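You operate a simulated robot arm through the tools that you are given. There is no shell and no other tool.

You are at the controls of a simulated robot arm. One attempt, no reset.

## Task
Close both plate levers, then tap both legs in the seat home.
Fine: use the mallet and put it back. Set down upright: rubber mallet.
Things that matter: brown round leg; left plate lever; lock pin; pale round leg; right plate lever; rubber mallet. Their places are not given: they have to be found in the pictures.

The check looks at the end state, three seconds after you hand in, the way a careful person would. Anything else that was tipped, shoved, dropped, spilled or broken makes it a failure.

## Robot
A 6-joint arm with a three-finger gripper, fixed in place. Base frame: the origin is at the foot of the arm, x ahead of it, y to its left, z up; the work surface is at about z = 0.924. Readings come in m, rad, newtons and seconds.
Its first joint turns from -2.897 to 2.897 rad. Payload 4.89 kg.
The TCP is the grasp point between the finger pads, 0.03 m short of the fingertips. In the tool frame z runs along the fingers and y along their closing line. Largest opening 0.164 m; the body of the gripper starts 0.125 m behind the TCP.
Orientation is that of the tool frame in the base frame, as [roll, pitch, yaw] about the fixed x, y, z axes, in that order (R = Rz(yaw) Ry(pitch) Rx(roll)). With the fingers straight down and closing along the base's y, the tool's x points along the base's -x, its y along +y and its z along -z.

## Interface
- The arm moves only by the tool arm_command. Its argument "moves" is text: rows parted by semicolons, each of 7 numbers parted by spaces: the turn, a rotation vector about the tool's x, y, z in rad, then the shift along the tool's x, y, z in m, then the finger opening in m, from 0 to 0.164. In form: wx wy wz dx dy dz hand; .... A call has 1 to 20 rows; each row is the pose to reach, as a shift and turn from the pose commanded when the call began, along the tool's axes at that moment. Rows are played at 5 a second. More than 0.05 m and 0.15 rad between two rows, or a gripper value outside its range, and nothing of the call is played. A pose out of reach is approached as far as the arm can. The call stops where the force on the tool passes 90 N (or 10 N more than at its start, if that is more) or the arm is blocked; 0.2 s more then pass. Each finger travels about 0.108 m/s and halts on what it meets, pressing with about 31 N; the grip force reading is that of the motor and also rises with nothing between the fingers. The clock runs only during rows and for 0.2 s after the last one: add rows that repeat a pose to give the fingers time. It gives the time, the measured TCP pose, the force on the tool (base axes), the opening and the grip force at its end, in the units of the frame above (readings bear some noise), with the torque about the TCP (base axes, N m) and any sound that the robot's microphone picked up, and new pictures: "views" is both (left out), scene, wrist or none.
- Cameras (640 x 400 px; columns grow to the right, rows downward): "scene" is fixed at [0.0483, 0.4998, 1.6103]; the picture's right is [-0.54, -0.84, 0.00], its down [-0.45, 0.29, -0.85] and it looks along [0.71, -0.46, -0.53] (base axes); focal length 281 px, centre (320, 200). "wrist" rides on the gripper at [0.076, -0.002, -0.152] in the tool frame; the picture's right is [0.02, 1.00, 0.00], its down [-0.88, 0.02, -0.47] and it looks along [-0.47, 0.01, 0.88] (tool axes); focal length 247 px, centre (320, 200).
- raise_lower(by): slides the trunk up (or, below 0, down) by that many m; the arm rides with it, the base frame stays. It gives what a move gives, with no picture.
- measure_at(camera, pixels): for up to 12 pixels [column, row] of the newest picture of that camera ("zoom" is the newest enlarged one), the place [x, y, z] in the base frame of the surface seen there, good to about 0.002 m. No time passes.
- close_up(camera, box): a new picture of the part [left, top, right, bottom] of that camera's present view, enlarged. No time passes.
- finish_job(): hands the job in; it is judged then, once.

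Unless the task says otherwise, let go and move clear before handing in.

The tools are called after "Emit:" as name(argument=value, ...) on one line, values as JSON. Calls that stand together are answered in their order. arm_command: Moves the arm, as the interface text tells. Its arguments: {"type":"object","properties":{"moves":{"type":"string"},"views":{"type":"string","enum":["both","scene","wrist","none"]}},"required":["moves"]} The other tools are called the same way: raise_lower (by) slides the trunk up or down; measure_at (camera, pixels) gives the place of the surface under pixels of a picture; close_up (camera, box) takes an enlarged picture of a part of a camera's view; finish_job () hands the job in.

At the start:

```text
time: 0.0
ee_pos: [0.6983, -0.0696, 1.4774]
orientation: [-3.14, 0.0, 3.141]
contact_force: [-0.3, -0.3, -0.4]
moment: [0.03, 0.02, 0.02]
gripper_width: 0.1641
grasp_force: 0.0
trunk travel left (down, up): [-0.1, 0.29]
```

scene: 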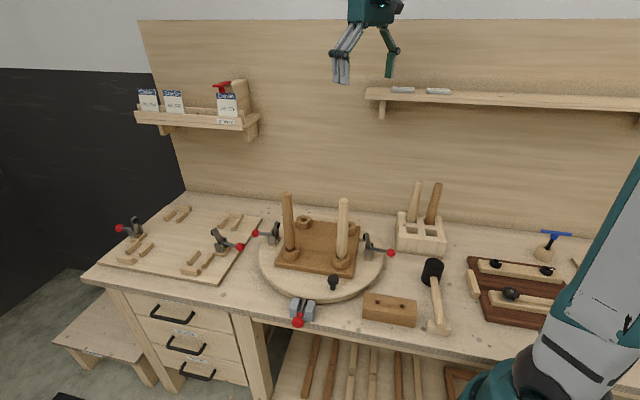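
wrist: 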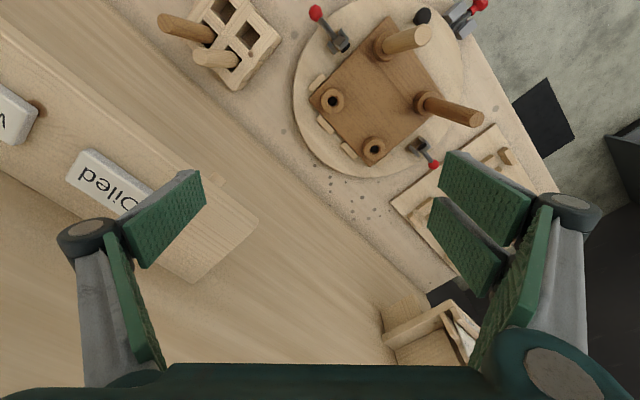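

The scene shows a round plate (about 320,260) with a brown seat, two legs standing in it, toggle levers with red knobs at (255,233), (390,253) and (298,320), and a mallet at (435,295). I'll enlarge those parts before moving.

Emit:
close_up(camera="scene", box=[240, 180, 400, 280])

Emit:
close_up(camera="scene", box=[240, 230, 400, 330])

Emit:
close_up(camera="scene", box=[360, 230, 520, 340])

Emit:
close_up(camera="wrist", box=[280, 0, 540, 180])

```text
4.00 times, centred on (320, 230) of scene
```

zoom: 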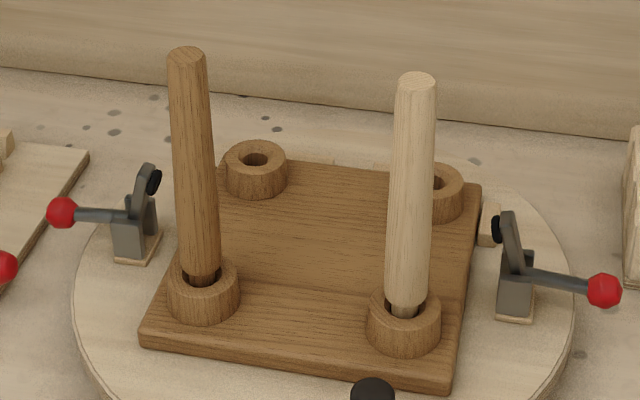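

```text
4.00 times, centred on (320, 280) of scene
```

zoom: 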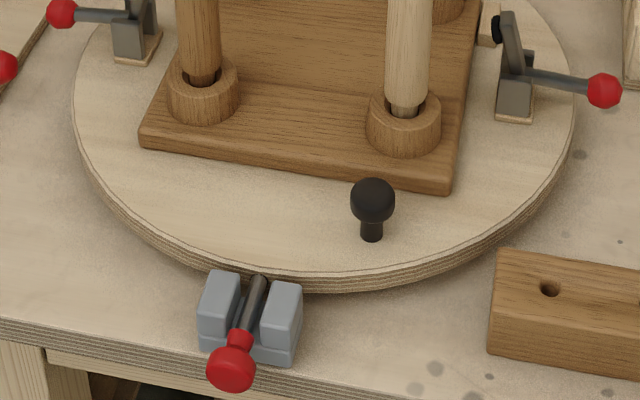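

```text
3.64 times, centred on (440, 285) of scene
```

zoom: 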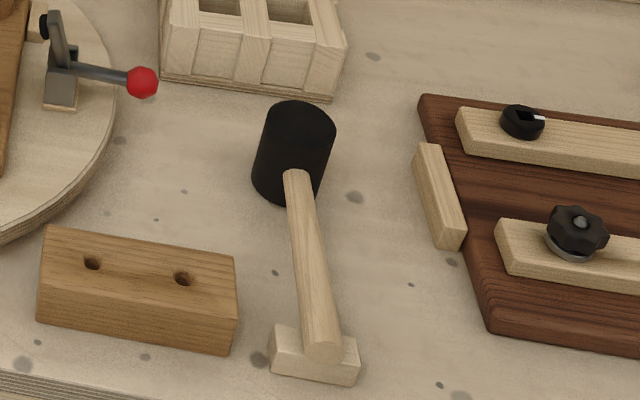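

```text
2.22 times, centred on (410, 90) of wrist
```

zoom: 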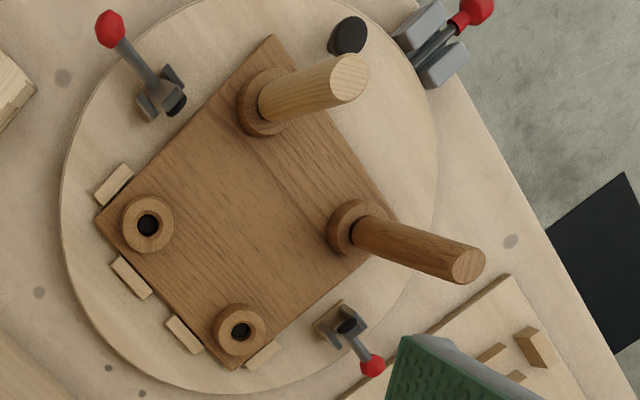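

The enlargements show open toggle levers (red balls at scene (255,233) and (391,253)), a lock pin in a grey bracket at (302,312), and a mallet lying head-up on its black head with its grip resting on a cradle block. I'll measure the key points.

Emit:
measure_at(camera="scene", pixels=[[255.5, 233], [267, 234], [273, 240], [277, 225], [390.5, 252.5], [378, 249], [368, 253], [368, 238], [298, 321], [304, 306], [295, 305], [311, 307]])

Emit:
measure_at(camera="scene", pixels=[[287, 194], [290, 240], [290, 252], [344, 201], [342, 250], [341, 262], [333, 280], [333, 288], [276, 264], [352, 275], [300, 280], [378, 278]])

Emit:
measure_at(camera="scene", pixels=[[434, 261], [433, 275], [434, 280], [437, 295], [441, 318], [441, 327], [437, 322], [445, 324], [426, 262], [442, 264], [400, 300], [450, 300]])

```text
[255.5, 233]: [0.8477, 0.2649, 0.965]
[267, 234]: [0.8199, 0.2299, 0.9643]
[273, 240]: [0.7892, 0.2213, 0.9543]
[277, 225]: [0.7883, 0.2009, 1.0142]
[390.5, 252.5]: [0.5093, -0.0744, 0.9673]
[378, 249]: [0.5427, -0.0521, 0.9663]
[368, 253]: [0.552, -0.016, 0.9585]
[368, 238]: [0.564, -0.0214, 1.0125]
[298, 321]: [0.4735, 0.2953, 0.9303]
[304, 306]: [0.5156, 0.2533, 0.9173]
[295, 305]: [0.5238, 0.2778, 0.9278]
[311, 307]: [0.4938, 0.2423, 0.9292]
```

```text
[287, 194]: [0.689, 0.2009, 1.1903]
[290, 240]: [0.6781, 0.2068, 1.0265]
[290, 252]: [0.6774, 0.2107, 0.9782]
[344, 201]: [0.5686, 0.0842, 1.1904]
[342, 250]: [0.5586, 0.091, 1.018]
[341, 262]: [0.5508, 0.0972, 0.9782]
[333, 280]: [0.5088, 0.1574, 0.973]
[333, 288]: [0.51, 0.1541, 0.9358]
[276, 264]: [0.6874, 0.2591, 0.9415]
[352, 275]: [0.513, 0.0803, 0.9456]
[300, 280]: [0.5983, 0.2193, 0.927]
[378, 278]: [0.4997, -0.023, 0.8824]
```

```text
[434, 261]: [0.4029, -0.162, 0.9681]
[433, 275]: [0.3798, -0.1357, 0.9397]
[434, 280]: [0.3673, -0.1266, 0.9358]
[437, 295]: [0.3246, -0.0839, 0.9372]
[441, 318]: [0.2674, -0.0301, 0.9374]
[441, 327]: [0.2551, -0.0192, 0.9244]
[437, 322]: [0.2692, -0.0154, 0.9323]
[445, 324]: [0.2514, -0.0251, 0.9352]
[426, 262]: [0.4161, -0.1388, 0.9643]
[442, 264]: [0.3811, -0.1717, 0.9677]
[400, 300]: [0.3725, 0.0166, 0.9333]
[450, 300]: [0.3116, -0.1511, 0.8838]
```

The newest zoom is the wrist view showing plate, bosses (148,224), (240,331), levers and pin. I'll measure points in it for geometry.

Emit:
measure_at(camera="zoom", pixels=[[373, 366], [361, 347], [345, 326], [330, 318], [357, 318], [348, 338], [110, 28], [130, 55], [150, 80], [160, 100], [145, 108], [176, 104]])

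Emit:
measure_at(camera="zoom", pixels=[[273, 38], [97, 222], [234, 368], [396, 230], [148, 225], [241, 332], [349, 77], [467, 266], [347, 35], [430, 45], [476, 10], [455, 25]])

Emit:
measure_at(camera="zoom", pixels=[[64, 215], [438, 170], [180, 355], [280, 391], [410, 270], [310, 230], [114, 184], [131, 277], [185, 335], [263, 354], [265, 100], [345, 230]])

```text
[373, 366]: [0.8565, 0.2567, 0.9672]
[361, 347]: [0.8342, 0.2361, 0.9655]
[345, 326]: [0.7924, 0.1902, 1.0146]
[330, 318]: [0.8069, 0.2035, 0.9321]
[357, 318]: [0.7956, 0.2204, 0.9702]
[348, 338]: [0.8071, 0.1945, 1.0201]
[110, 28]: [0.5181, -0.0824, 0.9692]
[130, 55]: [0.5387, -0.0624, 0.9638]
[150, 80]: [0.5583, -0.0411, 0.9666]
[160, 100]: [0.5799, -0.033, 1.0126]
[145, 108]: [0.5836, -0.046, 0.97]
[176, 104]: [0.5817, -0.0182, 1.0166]
```

```text
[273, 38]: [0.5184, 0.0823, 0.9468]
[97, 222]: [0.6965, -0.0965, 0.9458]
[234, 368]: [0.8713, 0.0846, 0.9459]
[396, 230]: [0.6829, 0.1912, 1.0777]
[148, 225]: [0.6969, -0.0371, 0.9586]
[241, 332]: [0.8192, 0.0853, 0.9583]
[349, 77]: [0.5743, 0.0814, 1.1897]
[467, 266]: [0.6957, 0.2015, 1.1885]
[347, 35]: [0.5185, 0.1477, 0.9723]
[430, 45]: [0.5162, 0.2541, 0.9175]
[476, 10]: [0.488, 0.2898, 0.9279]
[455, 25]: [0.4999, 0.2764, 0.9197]
```

```text
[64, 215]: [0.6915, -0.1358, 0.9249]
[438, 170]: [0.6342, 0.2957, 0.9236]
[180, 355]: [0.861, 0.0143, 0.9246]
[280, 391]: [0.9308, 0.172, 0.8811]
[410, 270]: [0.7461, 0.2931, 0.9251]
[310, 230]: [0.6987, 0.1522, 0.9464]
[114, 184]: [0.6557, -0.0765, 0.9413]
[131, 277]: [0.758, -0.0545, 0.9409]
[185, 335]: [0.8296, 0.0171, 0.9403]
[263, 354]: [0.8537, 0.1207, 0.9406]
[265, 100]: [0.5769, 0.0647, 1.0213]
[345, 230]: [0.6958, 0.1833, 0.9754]
```

The geometry is clear: seat centre is near (0.695,0.083), levers point radially at 45°, and leg tops are at z≈1.19. Next I'll look closely at the lock pin, the left lever, the leg bases and the mallet rest.

Emit:
close_up(camera="scene", box=[282, 288, 330, 330])

Emit:
close_up(camera="scene", box=[248, 212, 288, 252])

Emit:
close_up(camera="scene", box=[356, 225, 404, 265])

Emit:
close_up(camera="scene", box=[415, 250, 475, 340])

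Emit:
close_up(camera="wrist", box=[410, 0, 490, 50])

Emit:
close_up(camera="scene", box=[275, 230, 365, 285])

```text
9.52 times, centred on (306, 309) of scene
```

zoom: 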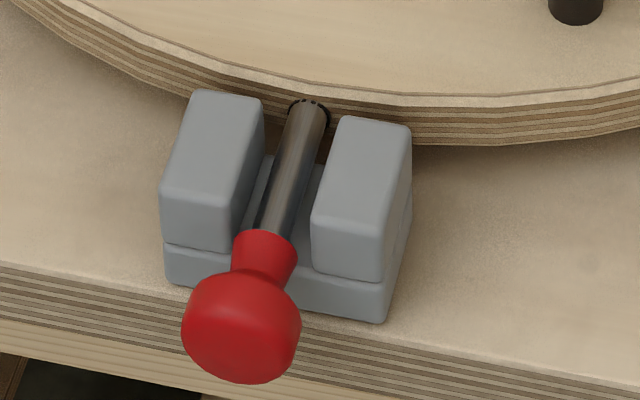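

```text
10.00 times, centred on (268, 232) of scene
```

zoom: 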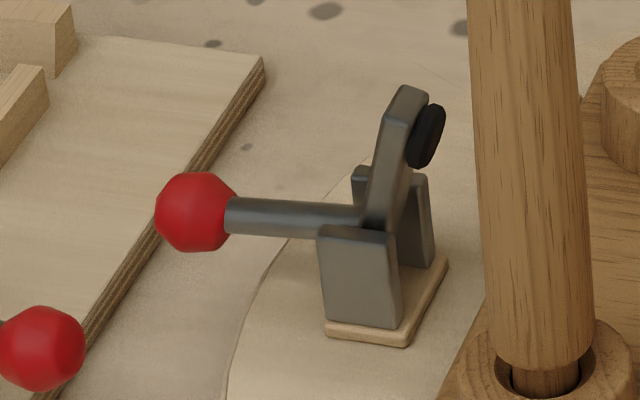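

```text
10.00 times, centred on (380, 245) of scene
```

zoom: 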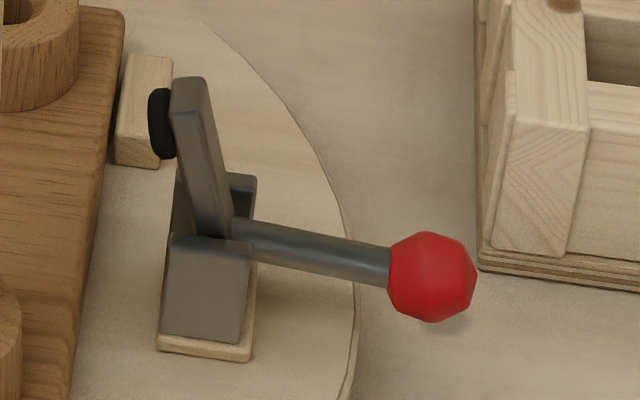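

```text
4.44 times, centred on (445, 295) of scene
```

zoom: 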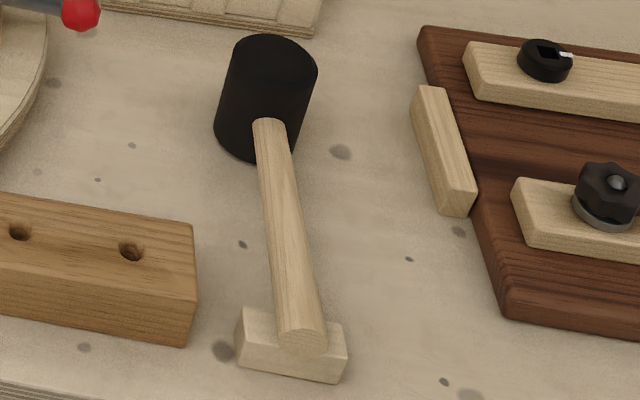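

```text
8.00 times, centred on (450, 25) of wrist
```

zoom: 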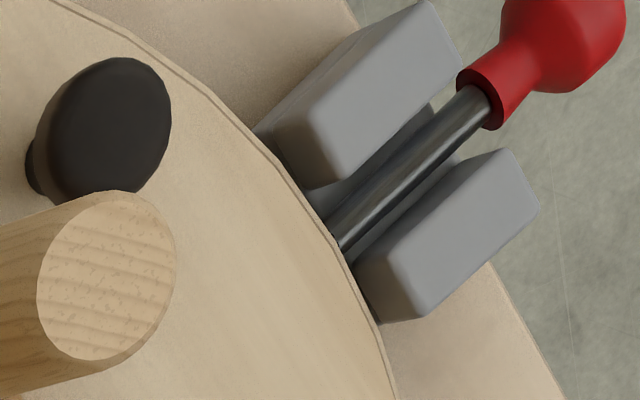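

```text
7.11 times, centred on (320, 258) of scene
```

zoom: 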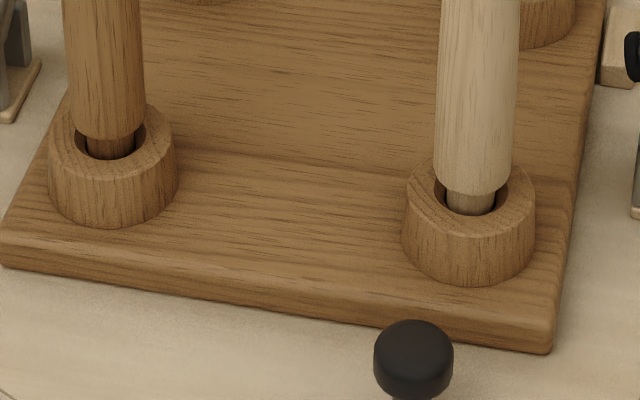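

The lock pin is seated in a hole in the plate rim, so it should stay as it is. The levers turn from outward-horizontal to upright. I'll measure the leg shoulders and the nearby rack of spare legs so I can plan clearance.

Emit:
measure_at(camera="zoom", pixels=[[474, 186], [470, 203], [470, 224], [444, 186], [512, 186], [107, 132], [110, 148], [110, 170], [414, 340], [403, 215], [535, 215], [470, 245]])

Emit:
measure_at(camera="scene", pixels=[[418, 184], [438, 185], [411, 218], [431, 220], [400, 213], [398, 245], [446, 250], [446, 238], [470, 258], [390, 315], [364, 295], [416, 303]])

Emit:
measure_at(camera="wrist", pixels=[[175, 25], [165, 30], [205, 55], [235, 58], [240, 88], [160, 15], [275, 40], [315, 12], [345, 40], [420, 160], [434, 165], [410, 145]])

```text
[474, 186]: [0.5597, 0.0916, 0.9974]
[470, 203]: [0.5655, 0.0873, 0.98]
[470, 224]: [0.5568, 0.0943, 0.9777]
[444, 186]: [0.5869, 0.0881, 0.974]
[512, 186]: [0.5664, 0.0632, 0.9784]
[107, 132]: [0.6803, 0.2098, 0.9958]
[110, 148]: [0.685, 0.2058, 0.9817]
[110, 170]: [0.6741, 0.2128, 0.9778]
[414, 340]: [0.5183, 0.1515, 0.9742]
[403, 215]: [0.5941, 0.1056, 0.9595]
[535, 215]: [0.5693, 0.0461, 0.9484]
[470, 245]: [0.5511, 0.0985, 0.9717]
```

```text
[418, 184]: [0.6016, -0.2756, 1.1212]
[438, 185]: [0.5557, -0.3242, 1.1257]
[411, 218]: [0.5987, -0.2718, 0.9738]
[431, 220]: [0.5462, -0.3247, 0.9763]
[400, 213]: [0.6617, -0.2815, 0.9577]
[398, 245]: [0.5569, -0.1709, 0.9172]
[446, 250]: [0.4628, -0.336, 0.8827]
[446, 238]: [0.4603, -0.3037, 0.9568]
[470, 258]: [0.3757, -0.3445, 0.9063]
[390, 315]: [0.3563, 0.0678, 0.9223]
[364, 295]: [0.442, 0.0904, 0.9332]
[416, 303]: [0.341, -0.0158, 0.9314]
```

```text
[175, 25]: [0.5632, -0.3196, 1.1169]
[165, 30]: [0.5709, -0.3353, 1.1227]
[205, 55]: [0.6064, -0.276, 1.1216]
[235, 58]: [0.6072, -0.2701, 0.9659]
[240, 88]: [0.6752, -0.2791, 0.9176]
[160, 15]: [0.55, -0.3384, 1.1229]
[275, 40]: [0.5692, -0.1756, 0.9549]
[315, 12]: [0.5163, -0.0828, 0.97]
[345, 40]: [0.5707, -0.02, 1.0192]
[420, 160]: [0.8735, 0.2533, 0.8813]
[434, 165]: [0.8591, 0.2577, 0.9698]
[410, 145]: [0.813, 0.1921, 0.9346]
```

The leg shoulders sit at z≈0.997 over boss tops at 0.978, so each leg has about 0.019 m to go. I'll move to hover above the right lever ball (0.516,-0.083), rotated 45° so the fingers close along the lever's pivot axis.

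Emit:
arm_command(moves="0 0 -0.13 0.03 -0.002 0.04 0.164; 0 0 -0.26 0.06 -0.005 0.08 0.164; 0 0 -0.39 0.09 -0.007 0.12 0.164; 0 0 -0.52 0.12 -0.009 0.16 0.164; 0 0 -0.65 0.15 -0.011 0.20 0.14; 0 0 -0.7854 0.165 -0.012 0.24 0.12; 0 0 -0.7854 0.175 -0.013 0.285 0.10; 0 0 -0.7854 0.1823 -0.0134 0.327 0.08; 0 0 -0.7854 0.1823 -0.0134 0.347 0.08; 0 0 -0.7854 0.1823 -0.0134 0.347 0.08")

```text
time: 2.2
ee_pos: [0.5161, -0.0845, 1.1289]
orientation: [3.141, 0.0, -2.357]
contact_force: [-0.2, -0.5, -0.4]
moment: [0.01, 0.02, 0.04]
gripper_width: 0.08
grasp_force: 0.1
trunk travel left (down, up): [-0.1, 0.29]
```

scene: 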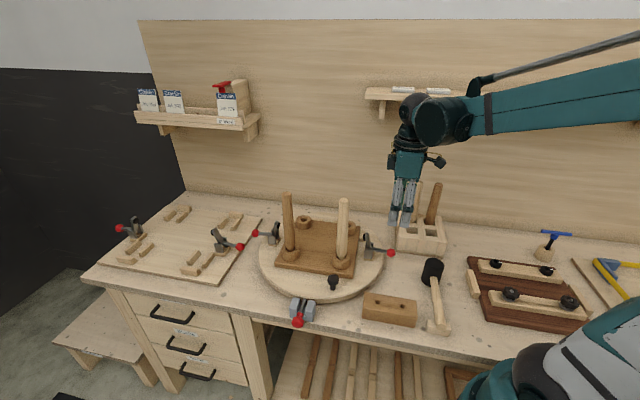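
wrist: 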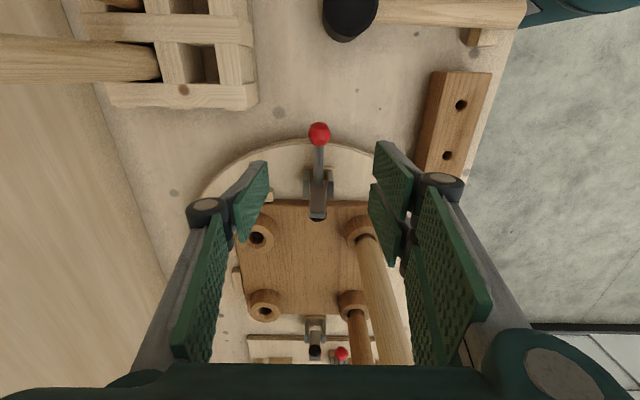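

The tool is aligned: the right lever ball is at (319,133) in the wrist picture and its body at (318,195). I'll zoom and measure the lever precisely.

Emit:
close_up(camera="wrist", box=[270, 110, 370, 230])

Emit:
measure_at(camera="wrist", pixels=[[319, 133], [319, 150], [319, 165], [319, 178], [318, 195], [318, 212], [306, 185], [330, 187], [306, 172], [331, 172], [318, 220], [318, 205]])

```text
3.33 times, centred on (320, 170) of wrist
```

zoom: 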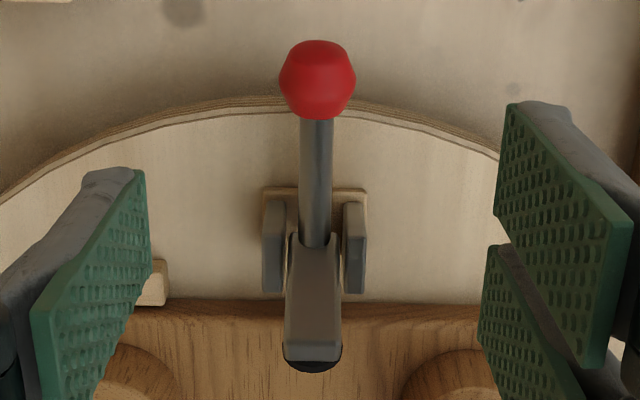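

```text
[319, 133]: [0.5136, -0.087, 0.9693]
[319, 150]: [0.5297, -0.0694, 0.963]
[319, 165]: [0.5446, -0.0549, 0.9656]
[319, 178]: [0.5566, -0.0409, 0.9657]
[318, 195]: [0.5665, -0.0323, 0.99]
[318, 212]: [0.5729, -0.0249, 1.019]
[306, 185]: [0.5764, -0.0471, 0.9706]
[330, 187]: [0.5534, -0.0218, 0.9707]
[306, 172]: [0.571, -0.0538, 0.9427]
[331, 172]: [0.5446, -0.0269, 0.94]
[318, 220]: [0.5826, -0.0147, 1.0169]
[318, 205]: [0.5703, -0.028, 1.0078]
```

The right lever pivot sits near u≈0.377 along the 45° line at z≈0.958, and the ball is about 0.0735 m outside it. I'll descend so the pads straddle the ball, then close.

Emit:
arm_command(moves="0 0 0 0 0 0.045 0.07; 0 0 0 0 0 0.09 0.06; 0 0 0 0 0 0.13 0.06; 0 0 0 0 0 0.16 0.06; 0 0 0 0 0 0.172 0.06; 0 0 0 0 0 0.172 0.06")

```text
time: 3.6
ee_pos: [0.5151, -0.0821, 0.9568]
orientation: [-3.14, 0.001, -2.356]
contact_force: [0.2, 0.2, 0.0]
moment: [0.02, 0.07, -0.01]
gripper_width: 0.0602
grasp_force: 0.1
trunk travel left (down, up): [-0.1, 0.29]
```

scene: 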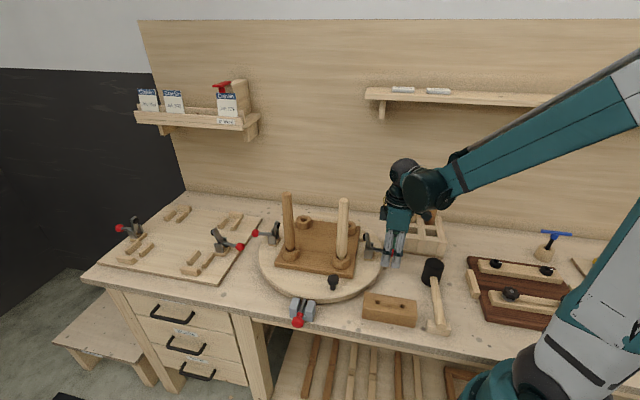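
wrist: 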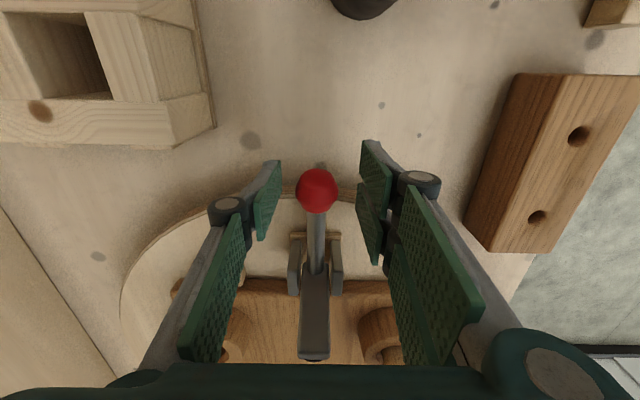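

The ball at (317,190) sits between the fingertip pads, slightly centred. I'll close on it.

Emit:
arm_command(moves="0 0 0 0 0 0 0.03; 0 0 0 0 0 0 0.01; 0 0 0 0 0 0 0.01; 0 0 0 0 0 0 0.01")

```text
time: 4.6
ee_pos: [0.5158, -0.0834, 0.9568]
orientation: [3.141, 0.0, -2.357]
contact_force: [0.6, -0.8, -4.3]
moment: [-0.21, 0.18, 0.01]
gripper_width: 0.0295
grasp_force: 45.3
trunk travel left (down, up): [-0.1, 0.29]
```

scene: 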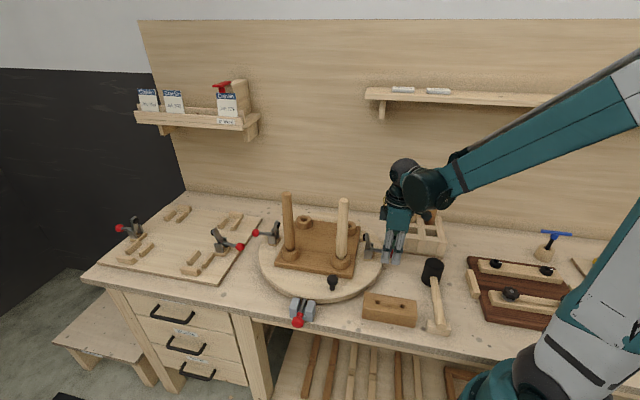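
wrist: 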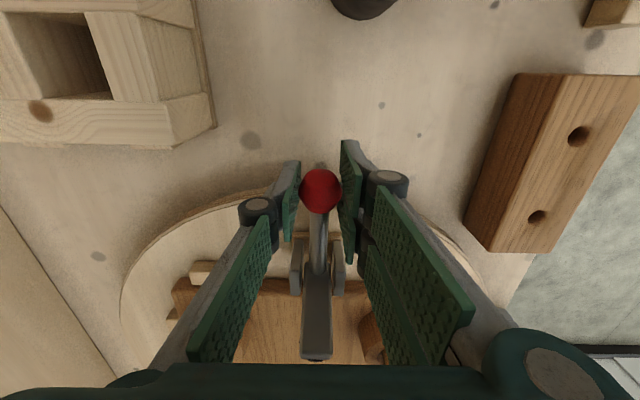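

The ball is held (opening 0.0295). I'll begin lifting along the arc by about 40° and watch the force.

Emit:
arm_command(moves="0 0 0 -0.0007 0 -0.0102 0.01; 0 0 0 -0.0028 0 -0.0203 0.01; 0 0 0 -0.0064 0 -0.0299 0.01; 0 0 0 -0.0112 0 -0.0389 0.01; 0 0 0 -0.0172 0 -0.0472 0.01; 0 0 0 -0.0172 0 -0.0472 0.01")

```text
time: 6.0
ee_pos: [0.5267, -0.0713, 1.0047]
orientation: [3.14, 0.001, -2.356]
contact_force: [-13.8, -13.1, -7.0]
moment: [-0.82, 0.87, 0.0]
gripper_width: 0.03
grasp_force: 45.0
trunk travel left (down, up): [-0.1, 0.29]
```

scene: 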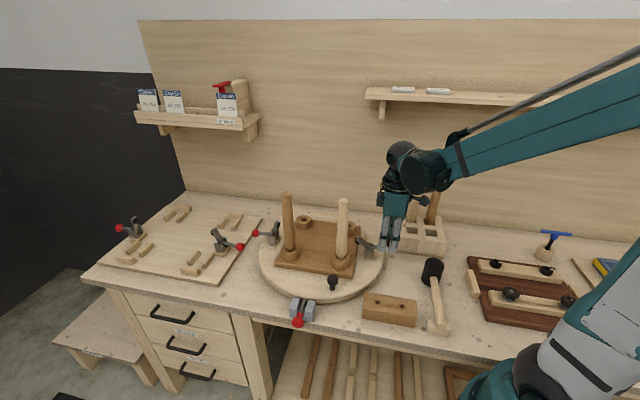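
wrist: 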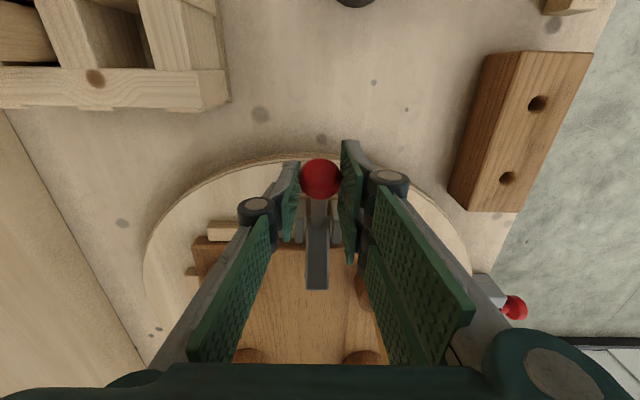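

The lever is turning with a modest resistance (~17 N tangential). I'll continue along a slightly larger arc to about 77°.

Emit:
arm_command(moves="0 0 0 -0.0059 0 -0.0092 0.01; 0 0 0 -0.0143 0 -0.0165 0.01; 0 0 0 -0.0236 0 -0.0225 0.01; 0 0 0 -0.0336 0 -0.0272 0.01; 0 0 0 -0.0442 0 -0.0305 0.01; 0 0 0 -0.0442 0 -0.0305 0.01")

```text
time: 7.4
ee_pos: [0.5596, -0.0392, 1.0358]
orientation: [3.141, 0.001, -2.355]
contact_force: [2.8, 0.7, 3.2]
moment: [0.22, -0.12, -0.15]
gripper_width: 0.0282
grasp_force: 44.6
trunk travel left (down, up): [-0.1, 0.29]
```

scene: 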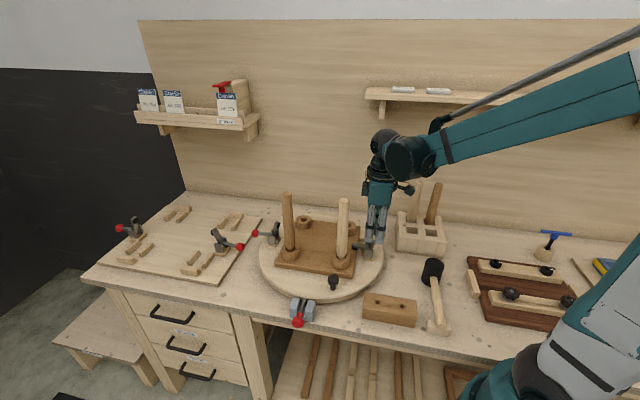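
wrist: 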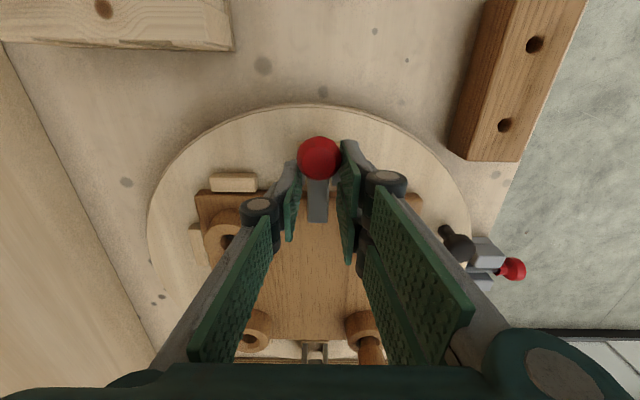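

The force has dropped to about zero and the arm now appears to lie towards the seat at (318,200). I'll zoom in to check the lever angle.

Emit:
close_up(camera="scene", box=[350, 220, 400, 265])

Emit:
close_up(camera="wrist", box=[270, 120, 370, 240])

Emit:
measure_at(camera="wrist", pixels=[[320, 155], [318, 185], [318, 195], [318, 205], [318, 215], [318, 221], [318, 228], [319, 145], [300, 230], [230, 182]])

```text
8.89 times, centred on (375, 242) of scene
```

zoom: 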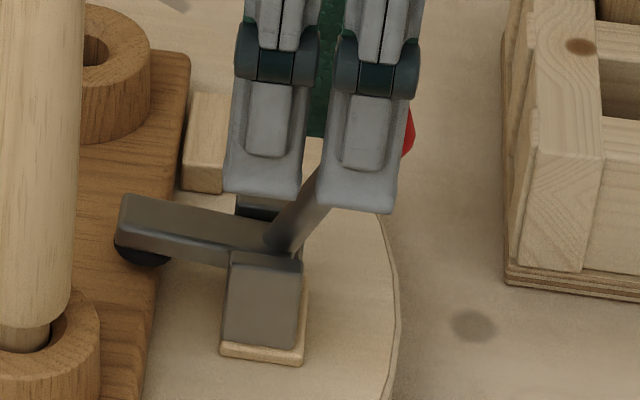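

```text
3.33 times, centred on (320, 180) of wrist
```

zoom: 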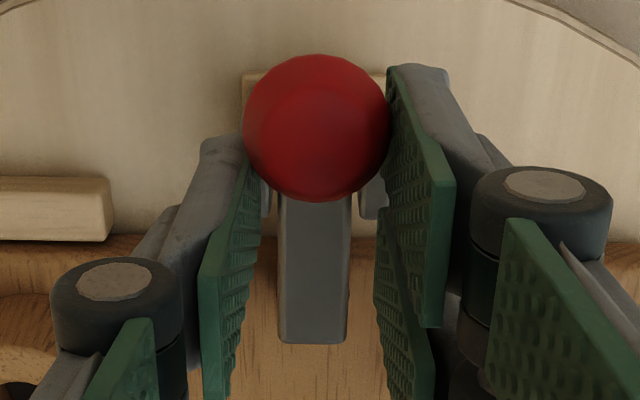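

```text
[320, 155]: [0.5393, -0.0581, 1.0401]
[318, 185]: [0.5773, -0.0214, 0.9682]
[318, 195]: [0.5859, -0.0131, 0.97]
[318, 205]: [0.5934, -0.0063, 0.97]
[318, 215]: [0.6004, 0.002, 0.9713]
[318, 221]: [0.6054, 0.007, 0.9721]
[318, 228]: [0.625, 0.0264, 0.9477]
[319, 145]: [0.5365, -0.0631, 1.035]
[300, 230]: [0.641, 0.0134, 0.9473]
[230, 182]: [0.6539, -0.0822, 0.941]
```

The right lever's arm is about 5° short of flat (top face 0.968→0.972), and the ball has slipped outward in the pads. I'll open the fingers, go up, and look at whether it holds before pushing it fully home.

Emit:
arm_command(moves="0 0 0 0 0 0 0.03; 0 0 0 0 0 0 0.06; 0 0 0 0 0 -0.03 0.06; 0 0 0 0.02 0 -0.07 0.06; 0 0 0 0.04 0 -0.1 0.06; 0 0 0 0.04 0 -0.1 0.06")

Emit:
close_up(camera="scene", box=[350, 220, 400, 265])

```text
time: 8.8
ee_pos: [0.5313, -0.0664, 1.134]
orientation: [3.141, 0.0, -2.356]
contact_force: [0.1, 1.0, -0.1]
moment: [-0.01, 0.02, 0.0]
gripper_width: 0.0602
grasp_force: 0.1
trunk travel left (down, up): [-0.1, 0.29]
```

scene: 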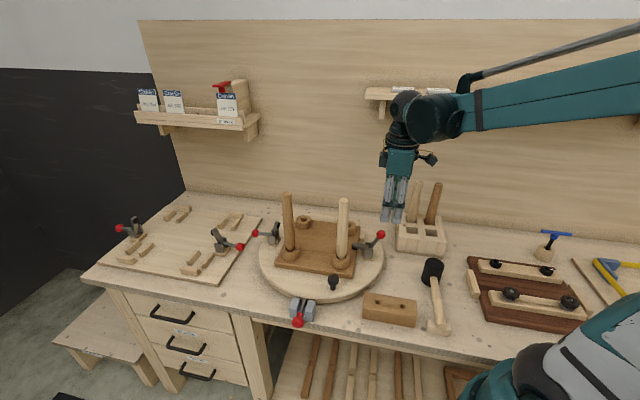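
wrist: 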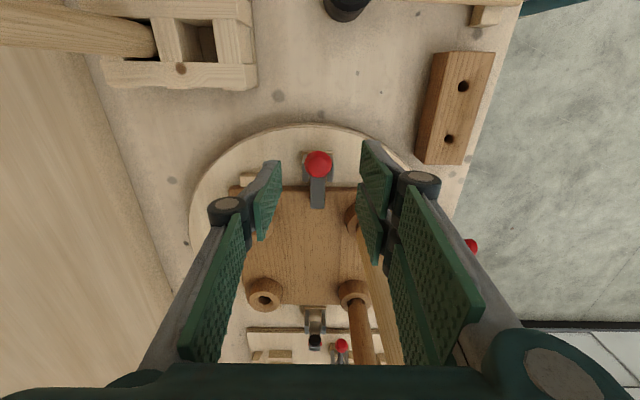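

```text
8.89 times, centred on (375, 242) of scene
```

zoom: 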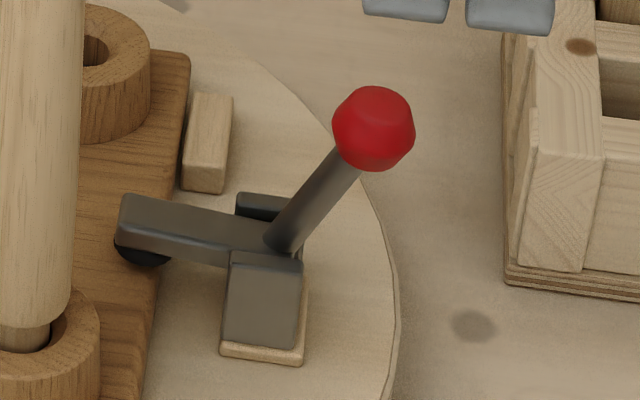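

The lever holds its pose on its own. I'll measure arm tilt and ball position in this zoom.

Emit:
measure_at(camera="zoom", pixels=[[375, 125], [125, 200], [175, 220], [230, 232], [262, 240], [145, 255], [130, 235], [200, 250], [310, 205], [170, 275], [145, 262], [265, 265]])

Emit:
measure_at(camera="wrist", pixels=[[318, 163], [317, 183], [317, 190], [317, 197], [317, 204], [317, 207], [317, 212], [308, 183], [330, 183], [318, 150]])

```text
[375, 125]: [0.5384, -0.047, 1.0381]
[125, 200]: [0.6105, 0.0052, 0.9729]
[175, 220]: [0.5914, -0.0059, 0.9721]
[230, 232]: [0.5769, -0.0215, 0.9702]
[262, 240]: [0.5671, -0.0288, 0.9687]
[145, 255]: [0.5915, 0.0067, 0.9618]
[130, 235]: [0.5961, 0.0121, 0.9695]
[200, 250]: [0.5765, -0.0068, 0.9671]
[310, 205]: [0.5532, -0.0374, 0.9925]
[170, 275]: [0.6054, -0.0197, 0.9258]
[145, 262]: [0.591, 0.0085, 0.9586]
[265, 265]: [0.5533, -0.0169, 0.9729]
```

```text
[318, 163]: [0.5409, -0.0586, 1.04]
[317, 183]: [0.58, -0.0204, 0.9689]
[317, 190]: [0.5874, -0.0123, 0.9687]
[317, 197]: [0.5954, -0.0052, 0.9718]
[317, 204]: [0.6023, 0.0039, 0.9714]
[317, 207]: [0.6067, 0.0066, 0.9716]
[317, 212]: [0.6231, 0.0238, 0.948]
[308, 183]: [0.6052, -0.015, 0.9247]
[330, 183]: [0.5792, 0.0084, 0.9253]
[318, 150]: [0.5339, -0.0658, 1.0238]
```

The arm is still tilted ~4.4° up, so I need to see whether the black pad touches the seat. I'll zoom in on the pad.

Emit:
close_up(camera="scene", box=[357, 240, 375, 254])

```text
16.00 times, centred on (366, 247) of scene
```

zoom: 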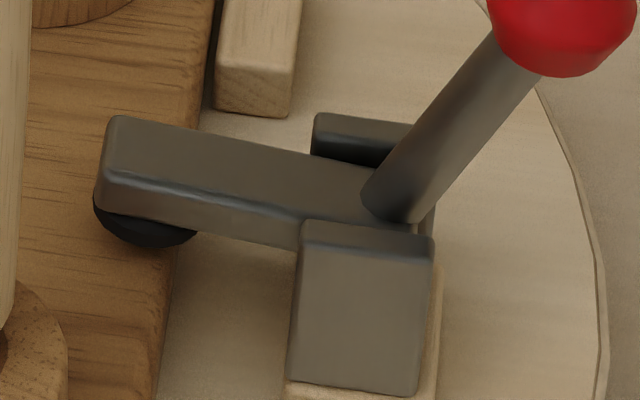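

Emit:
measure_at(camera="zoom", pixels=[[140, 225], [140, 235], [140, 242], [140, 246], [140, 250], [140, 256], [115, 235], [115, 240], [165, 238], [165, 244], [140, 205], [165, 250]])

```text
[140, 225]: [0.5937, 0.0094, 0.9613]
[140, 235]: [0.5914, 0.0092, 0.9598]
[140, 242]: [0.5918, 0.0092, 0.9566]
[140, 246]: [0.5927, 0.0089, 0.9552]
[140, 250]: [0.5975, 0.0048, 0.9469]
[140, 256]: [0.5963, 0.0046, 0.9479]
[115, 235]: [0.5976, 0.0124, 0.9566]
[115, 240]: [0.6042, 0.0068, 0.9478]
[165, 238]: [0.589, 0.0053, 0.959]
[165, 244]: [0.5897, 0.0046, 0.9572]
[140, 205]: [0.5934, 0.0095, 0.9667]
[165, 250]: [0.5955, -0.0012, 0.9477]
```

The pad's bottom is at z≈0.955 and the seat is at 0.947, leaving a gap of about 8 mm, so the lever isn't fully closed. I'll close the fingers, come down outside the ball, and then push it inward.

Emit:
arm_command(moves="0 0 0 0.015 -0.001 0.01 0.03; 0 0 0 0.029 -0.002 0.05 0.0; 0 0 0 0.029 -0.002 0.09 0.0; 0 0 0 0.029 -0.002 0.112 0.0; 0 0 0 0.020 -0.002 0.112 0.0; 0 0 0 0.012 -0.002 0.112 0.0; 0 0 0 0.010 -0.002 0.112 0.0")

```text
time: 10.4
ee_pos: [0.5194, -0.0821, 1.0238]
orientation: [-3.14, -0.01, -2.362]
contact_force: [-36.9, -33.6, 12.5]
moment: [0.55, -0.41, 0.16]
gripper_width: 0.0
grasp_force: 31.0
trunk travel left (down, up): [-0.1, 0.29]
stopped in row 7: the force on the tool passed its limit at 97 N (the readings are from after the stop); the commanded pose is now the measured one
```

scene: 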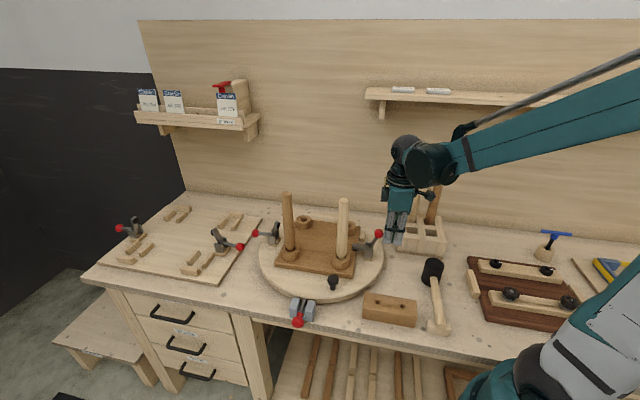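
wrist: 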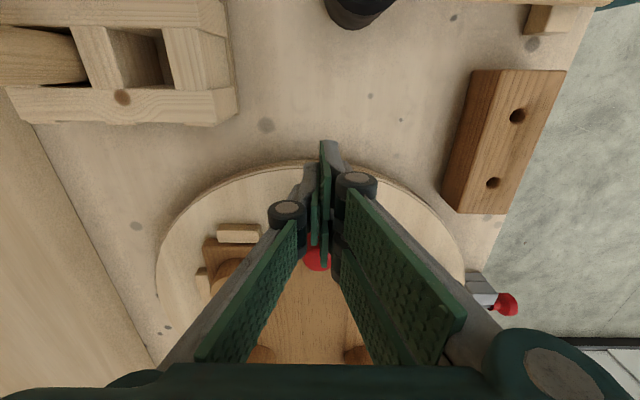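

The push met a firm stop (peak 97 N, about 50 N now). I'll check the lever's state and make sure that nothing else shifted.

Emit:
close_up(camera="scene", box=[350, 220, 400, 265])

Emit:
close_up(camera="scene", box=[357, 240, 375, 254])

```text
8.89 times, centred on (375, 242) of scene
```

zoom: 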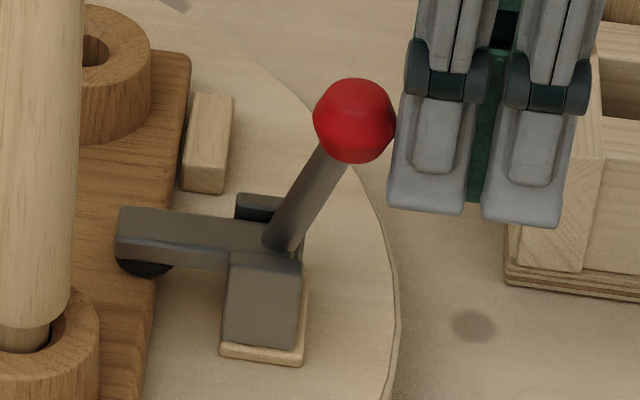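

```text
16.00 times, centred on (366, 247) of scene
```

zoom: 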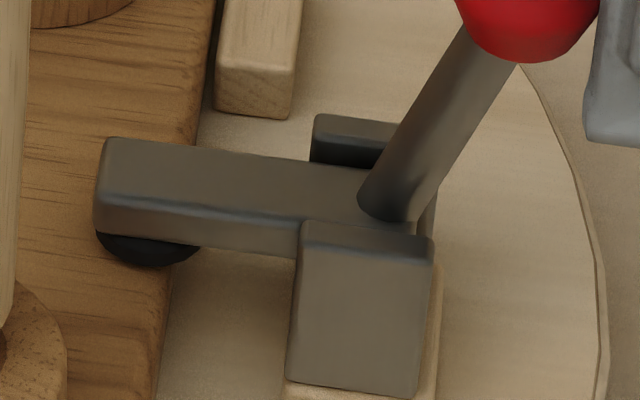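

The arm is now lower and looks nearly flat. I'll measure the pad gap again.

Emit:
measure_at(camera="zoom", pixels=[[145, 240], [145, 250], [145, 258], [145, 263], [145, 268], [145, 274], [115, 145], [200, 165], [300, 185], [350, 195], [180, 258], [180, 264]])

Emit:
measure_at(camera="scene", pixels=[[377.7, 233.5], [298, 321], [304, 306], [276, 264], [352, 275], [333, 280]])

```text
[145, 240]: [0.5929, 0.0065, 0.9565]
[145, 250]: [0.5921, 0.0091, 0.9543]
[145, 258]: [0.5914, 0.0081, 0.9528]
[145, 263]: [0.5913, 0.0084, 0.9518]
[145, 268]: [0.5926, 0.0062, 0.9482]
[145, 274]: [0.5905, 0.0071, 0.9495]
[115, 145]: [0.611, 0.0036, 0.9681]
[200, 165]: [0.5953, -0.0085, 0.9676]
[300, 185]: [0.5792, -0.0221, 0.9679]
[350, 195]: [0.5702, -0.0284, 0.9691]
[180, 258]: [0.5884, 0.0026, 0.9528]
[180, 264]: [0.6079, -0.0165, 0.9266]
```

```text
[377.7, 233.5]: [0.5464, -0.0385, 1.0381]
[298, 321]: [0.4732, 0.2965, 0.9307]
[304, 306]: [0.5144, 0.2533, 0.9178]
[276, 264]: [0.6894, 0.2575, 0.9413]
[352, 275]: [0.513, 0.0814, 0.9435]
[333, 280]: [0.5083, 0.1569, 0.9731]
```

The arm's top face is now flat at 0.968 along its length. I'll push 3 mm more to confirm that it's at its stop rather than part-way.

Emit:
arm_command(moves="0 0 0 -0.0015 0 0 0.0; 0 0 0 -0.003 0 0 0.0; 0 0 0 -0.003 0 0 0.0", views="scene")

Emit:
close_up(camera="scene", box=[357, 240, 375, 254])

```text
time: 11.0
ee_pos: [0.5186, -0.0814, 1.0223]
orientation: [3.14, -0.014, -2.363]
contact_force: [-36.9, -33.9, 11.8]
moment: [0.46, -0.53, 0.13]
gripper_width: 0.0002
grasp_force: 30.6
trunk travel left (down, up): [-0.1, 0.29]
stopped in row 2: the force on the tool passed its limit at 96 N (the readings are from after the stop); the commanded pose is now the measured one
```

scene: 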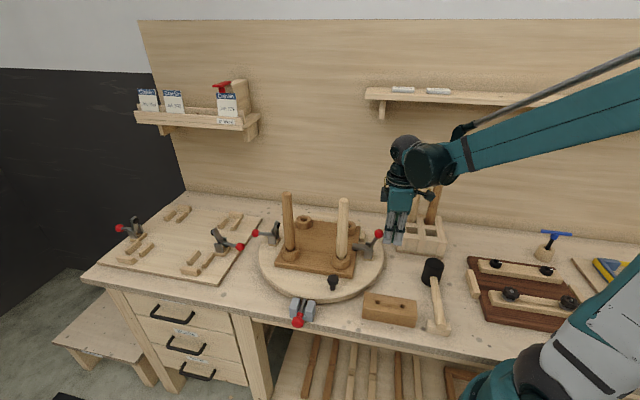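

```text
16.00 times, centred on (366, 247) of scene
```

zoom: 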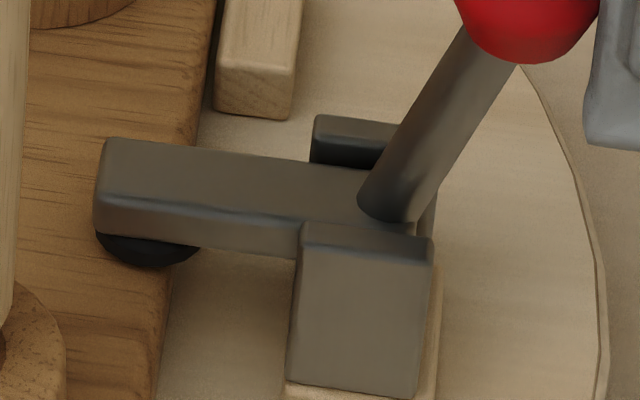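

The lever didn't move under a second 96 N push, so it's at its end stop and the right lever is closed. I'll back off outward, rise clear of the legs and undo the tiny tilt from pushing.

Emit:
arm_command(moves="0 0 0 0.01 0 0 0.0; 0 -0.007 -0.003 0.03 0 -0.005 0.0; 0 -0.014 -0.0068 0.03 0 -0.05 0.0; 0 -0.014 -0.0068 0.03 0 -0.1 0.02; 0 -0.014 -0.0068 0.03 0 -0.15 0.04; 0 -0.014 -0.0068 0.03 0 -0.2 0.06; 0 -0.014 -0.0068 0.03 0 -0.25 0.06; 0 -0.014 -0.0068 0.03 0 -0.28 0.06; 0 -0.014 -0.0068 0.03 0 -0.28 0.06")

Emit:
close_up(camera="scene", box=[350, 220, 400, 265])

```text
time: 13.0
ee_pos: [0.5006, -0.097, 1.303]
orientation: [-3.141, 0.003, -2.355]
contact_force: [0.4, 0.5, 0.1]
moment: [0.02, 0.01, 0.03]
gripper_width: 0.0604
grasp_force: 0.1
trunk travel left (down, up): [-0.1, 0.29]
```

scene: 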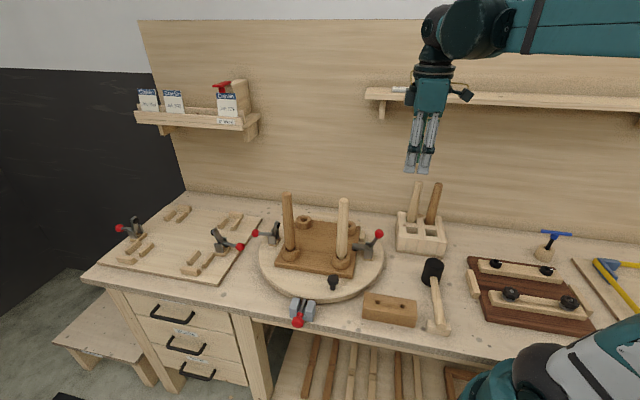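
wrist: 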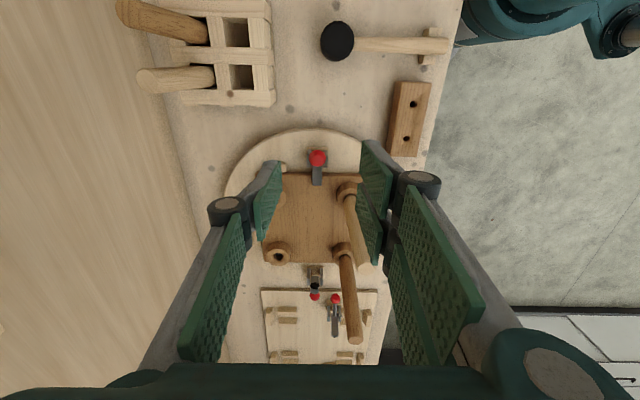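

```text
8.89 times, centred on (375, 242) of scene
```

zoom: 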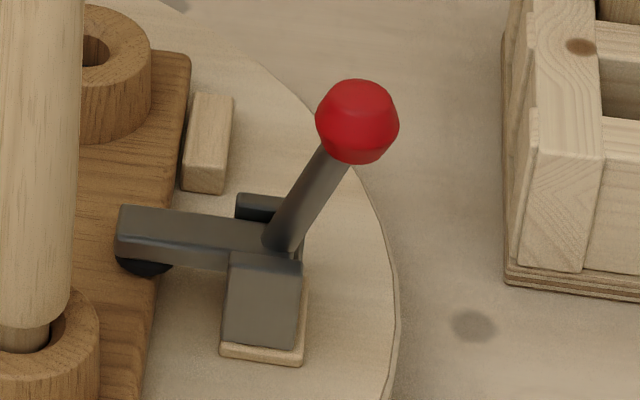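

The right lever stayed closed after backing off. Now I'll move across at z≈1.30 to hover over the left lever ball near (0.86,0.262).

Emit:
arm_command(moves="0 0 0 -0.046 0 0 0.06; 0 0 0 -0.092 0 0 0.06; 0 0 0 -0.138 0 0 0.06; 0 0 0 -0.184 0 0 0.06; 0 0 0 -0.23 0 0 0.06; 0 0 0 -0.276 0 0 0.06; 0 0 0 -0.322 0 0 0.06; 0 0 0 -0.368 0 0 0.06; 0 0 0 -0.414 0 0 0.06; 0 0 0 -0.46 0 0 0.06; 0 0 0 -0.5 0 0.01 0.06; 0 0 0 -0.5086 0 0.05 0.06; 0 0 0 -0.5086 0 0.09 0.06; 0 0 0 -0.5086 0 0.13 0.06; 0 0 0 -0.5086 0 0.16 0.06; 0 0 0 -0.5086 0 0.17 0.06; 0 0 0 -0.5086 0 0.17 0.06")

```text
time: 16.6
ee_pos: [0.8631, 0.2627, 1.1353]
orientation: [3.141, 0.0, -2.354]
contact_force: [0.2, -0.2, -0.2]
moment: [-0.06, 0.04, 0.01]
gripper_width: 0.0602
grasp_force: 0.1
trunk travel left (down, up): [-0.1, 0.29]
```

scene: 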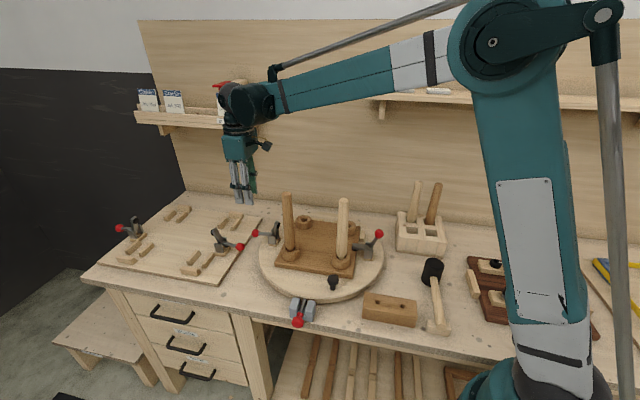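
wrist: 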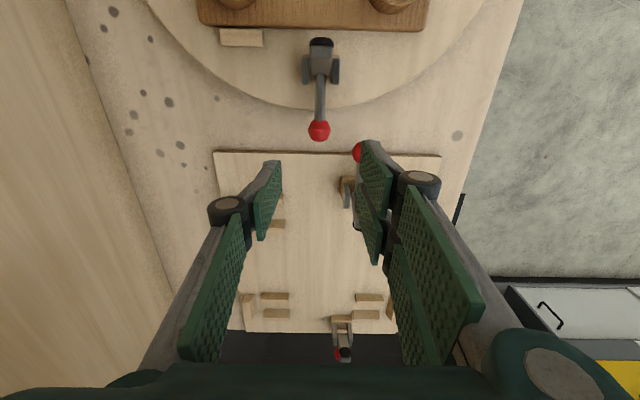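

The left ball appears at (319,131). A neighbouring fixture's red knob is at wrist (358,152) near my right finger, so I'll measure both for clearance.

Emit:
measure_at(camera="wrist", pixels=[[319, 130], [319, 110], [319, 95], [320, 70], [320, 50], [306, 70], [335, 70], [356, 150], [346, 192], [320, 41], [300, 160], [356, 156]])

Emit:
measure_at(camera="scene", pixels=[[240, 247], [230, 243], [222, 243], [218, 232], [255, 233], [205, 240], [236, 222], [245, 225]])

Emit:
close_up(camera="scene", box=[205, 205, 295, 261])

```text
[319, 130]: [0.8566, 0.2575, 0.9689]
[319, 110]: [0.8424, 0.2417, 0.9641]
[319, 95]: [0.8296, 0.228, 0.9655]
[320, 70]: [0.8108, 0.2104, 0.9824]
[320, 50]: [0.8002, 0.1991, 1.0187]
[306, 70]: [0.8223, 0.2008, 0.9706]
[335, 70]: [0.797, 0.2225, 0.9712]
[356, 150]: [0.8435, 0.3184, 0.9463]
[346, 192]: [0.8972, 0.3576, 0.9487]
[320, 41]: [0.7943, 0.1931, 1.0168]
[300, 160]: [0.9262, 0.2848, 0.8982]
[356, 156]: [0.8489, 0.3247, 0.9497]
```

```text
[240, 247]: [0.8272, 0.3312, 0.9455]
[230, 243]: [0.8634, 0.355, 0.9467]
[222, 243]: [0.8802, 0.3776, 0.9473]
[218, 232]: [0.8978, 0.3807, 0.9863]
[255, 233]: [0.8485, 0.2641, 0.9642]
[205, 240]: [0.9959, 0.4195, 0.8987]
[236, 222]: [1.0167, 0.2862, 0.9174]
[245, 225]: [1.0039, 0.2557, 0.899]
```

```text
7.11 times, centred on (250, 233) of scene
```

zoom: 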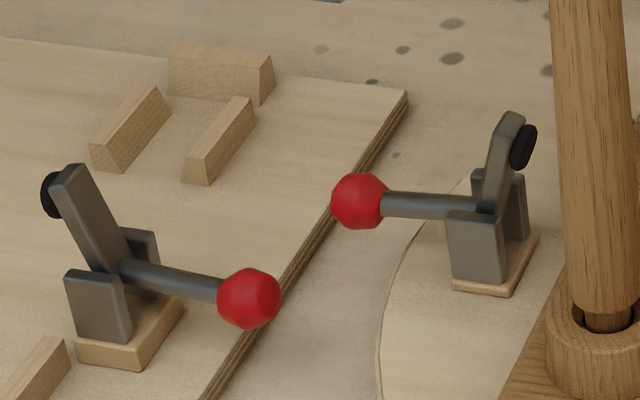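

The neighbouring knob sits at about v=-0.362, only ~15 mm clear of a narrow finger. I'll narrow the opening to 0.045, bias slightly inward, and descend onto the left ball.

Emit:
arm_command(moves="0 0 0 0.006 0 0.04 0.045; 0 0 0 0.006 0 0.08 0.045; 0 0 0 0.006 0 0.12 0.045; 0 0 0 0.006 0 0.14 0.045; 0 0 0 0.006 0 0.14 0.045")

```text
time: 17.8
ee_pos: [0.8576, 0.2578, 0.995]
orientation: [3.141, 0.002, -2.354]
contact_force: [0.1, -1.2, -0.4]
moment: [-0.02, 0.06, 0.0]
gripper_width: 0.0449
grasp_force: 0.2
trunk travel left (down, up): [-0.1, 0.29]
```

scene: 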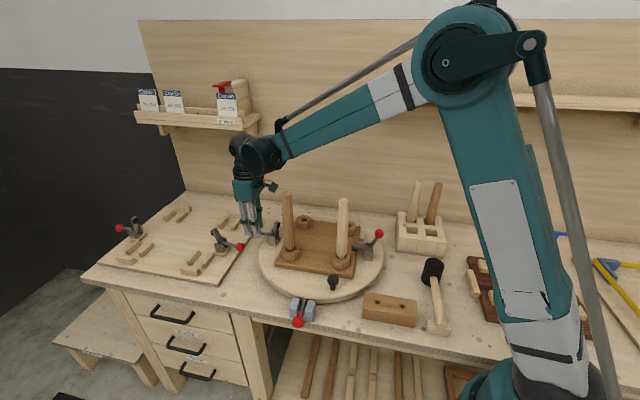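
wrist: 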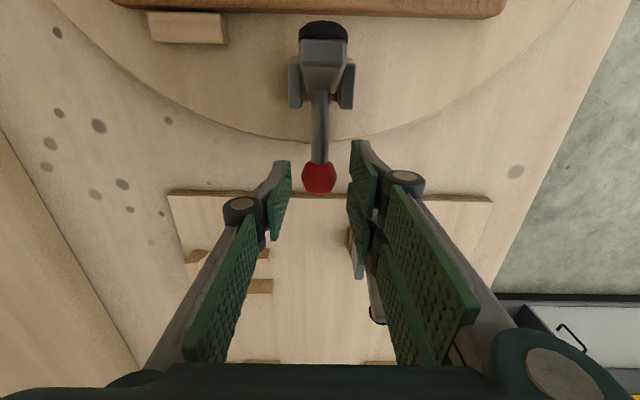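

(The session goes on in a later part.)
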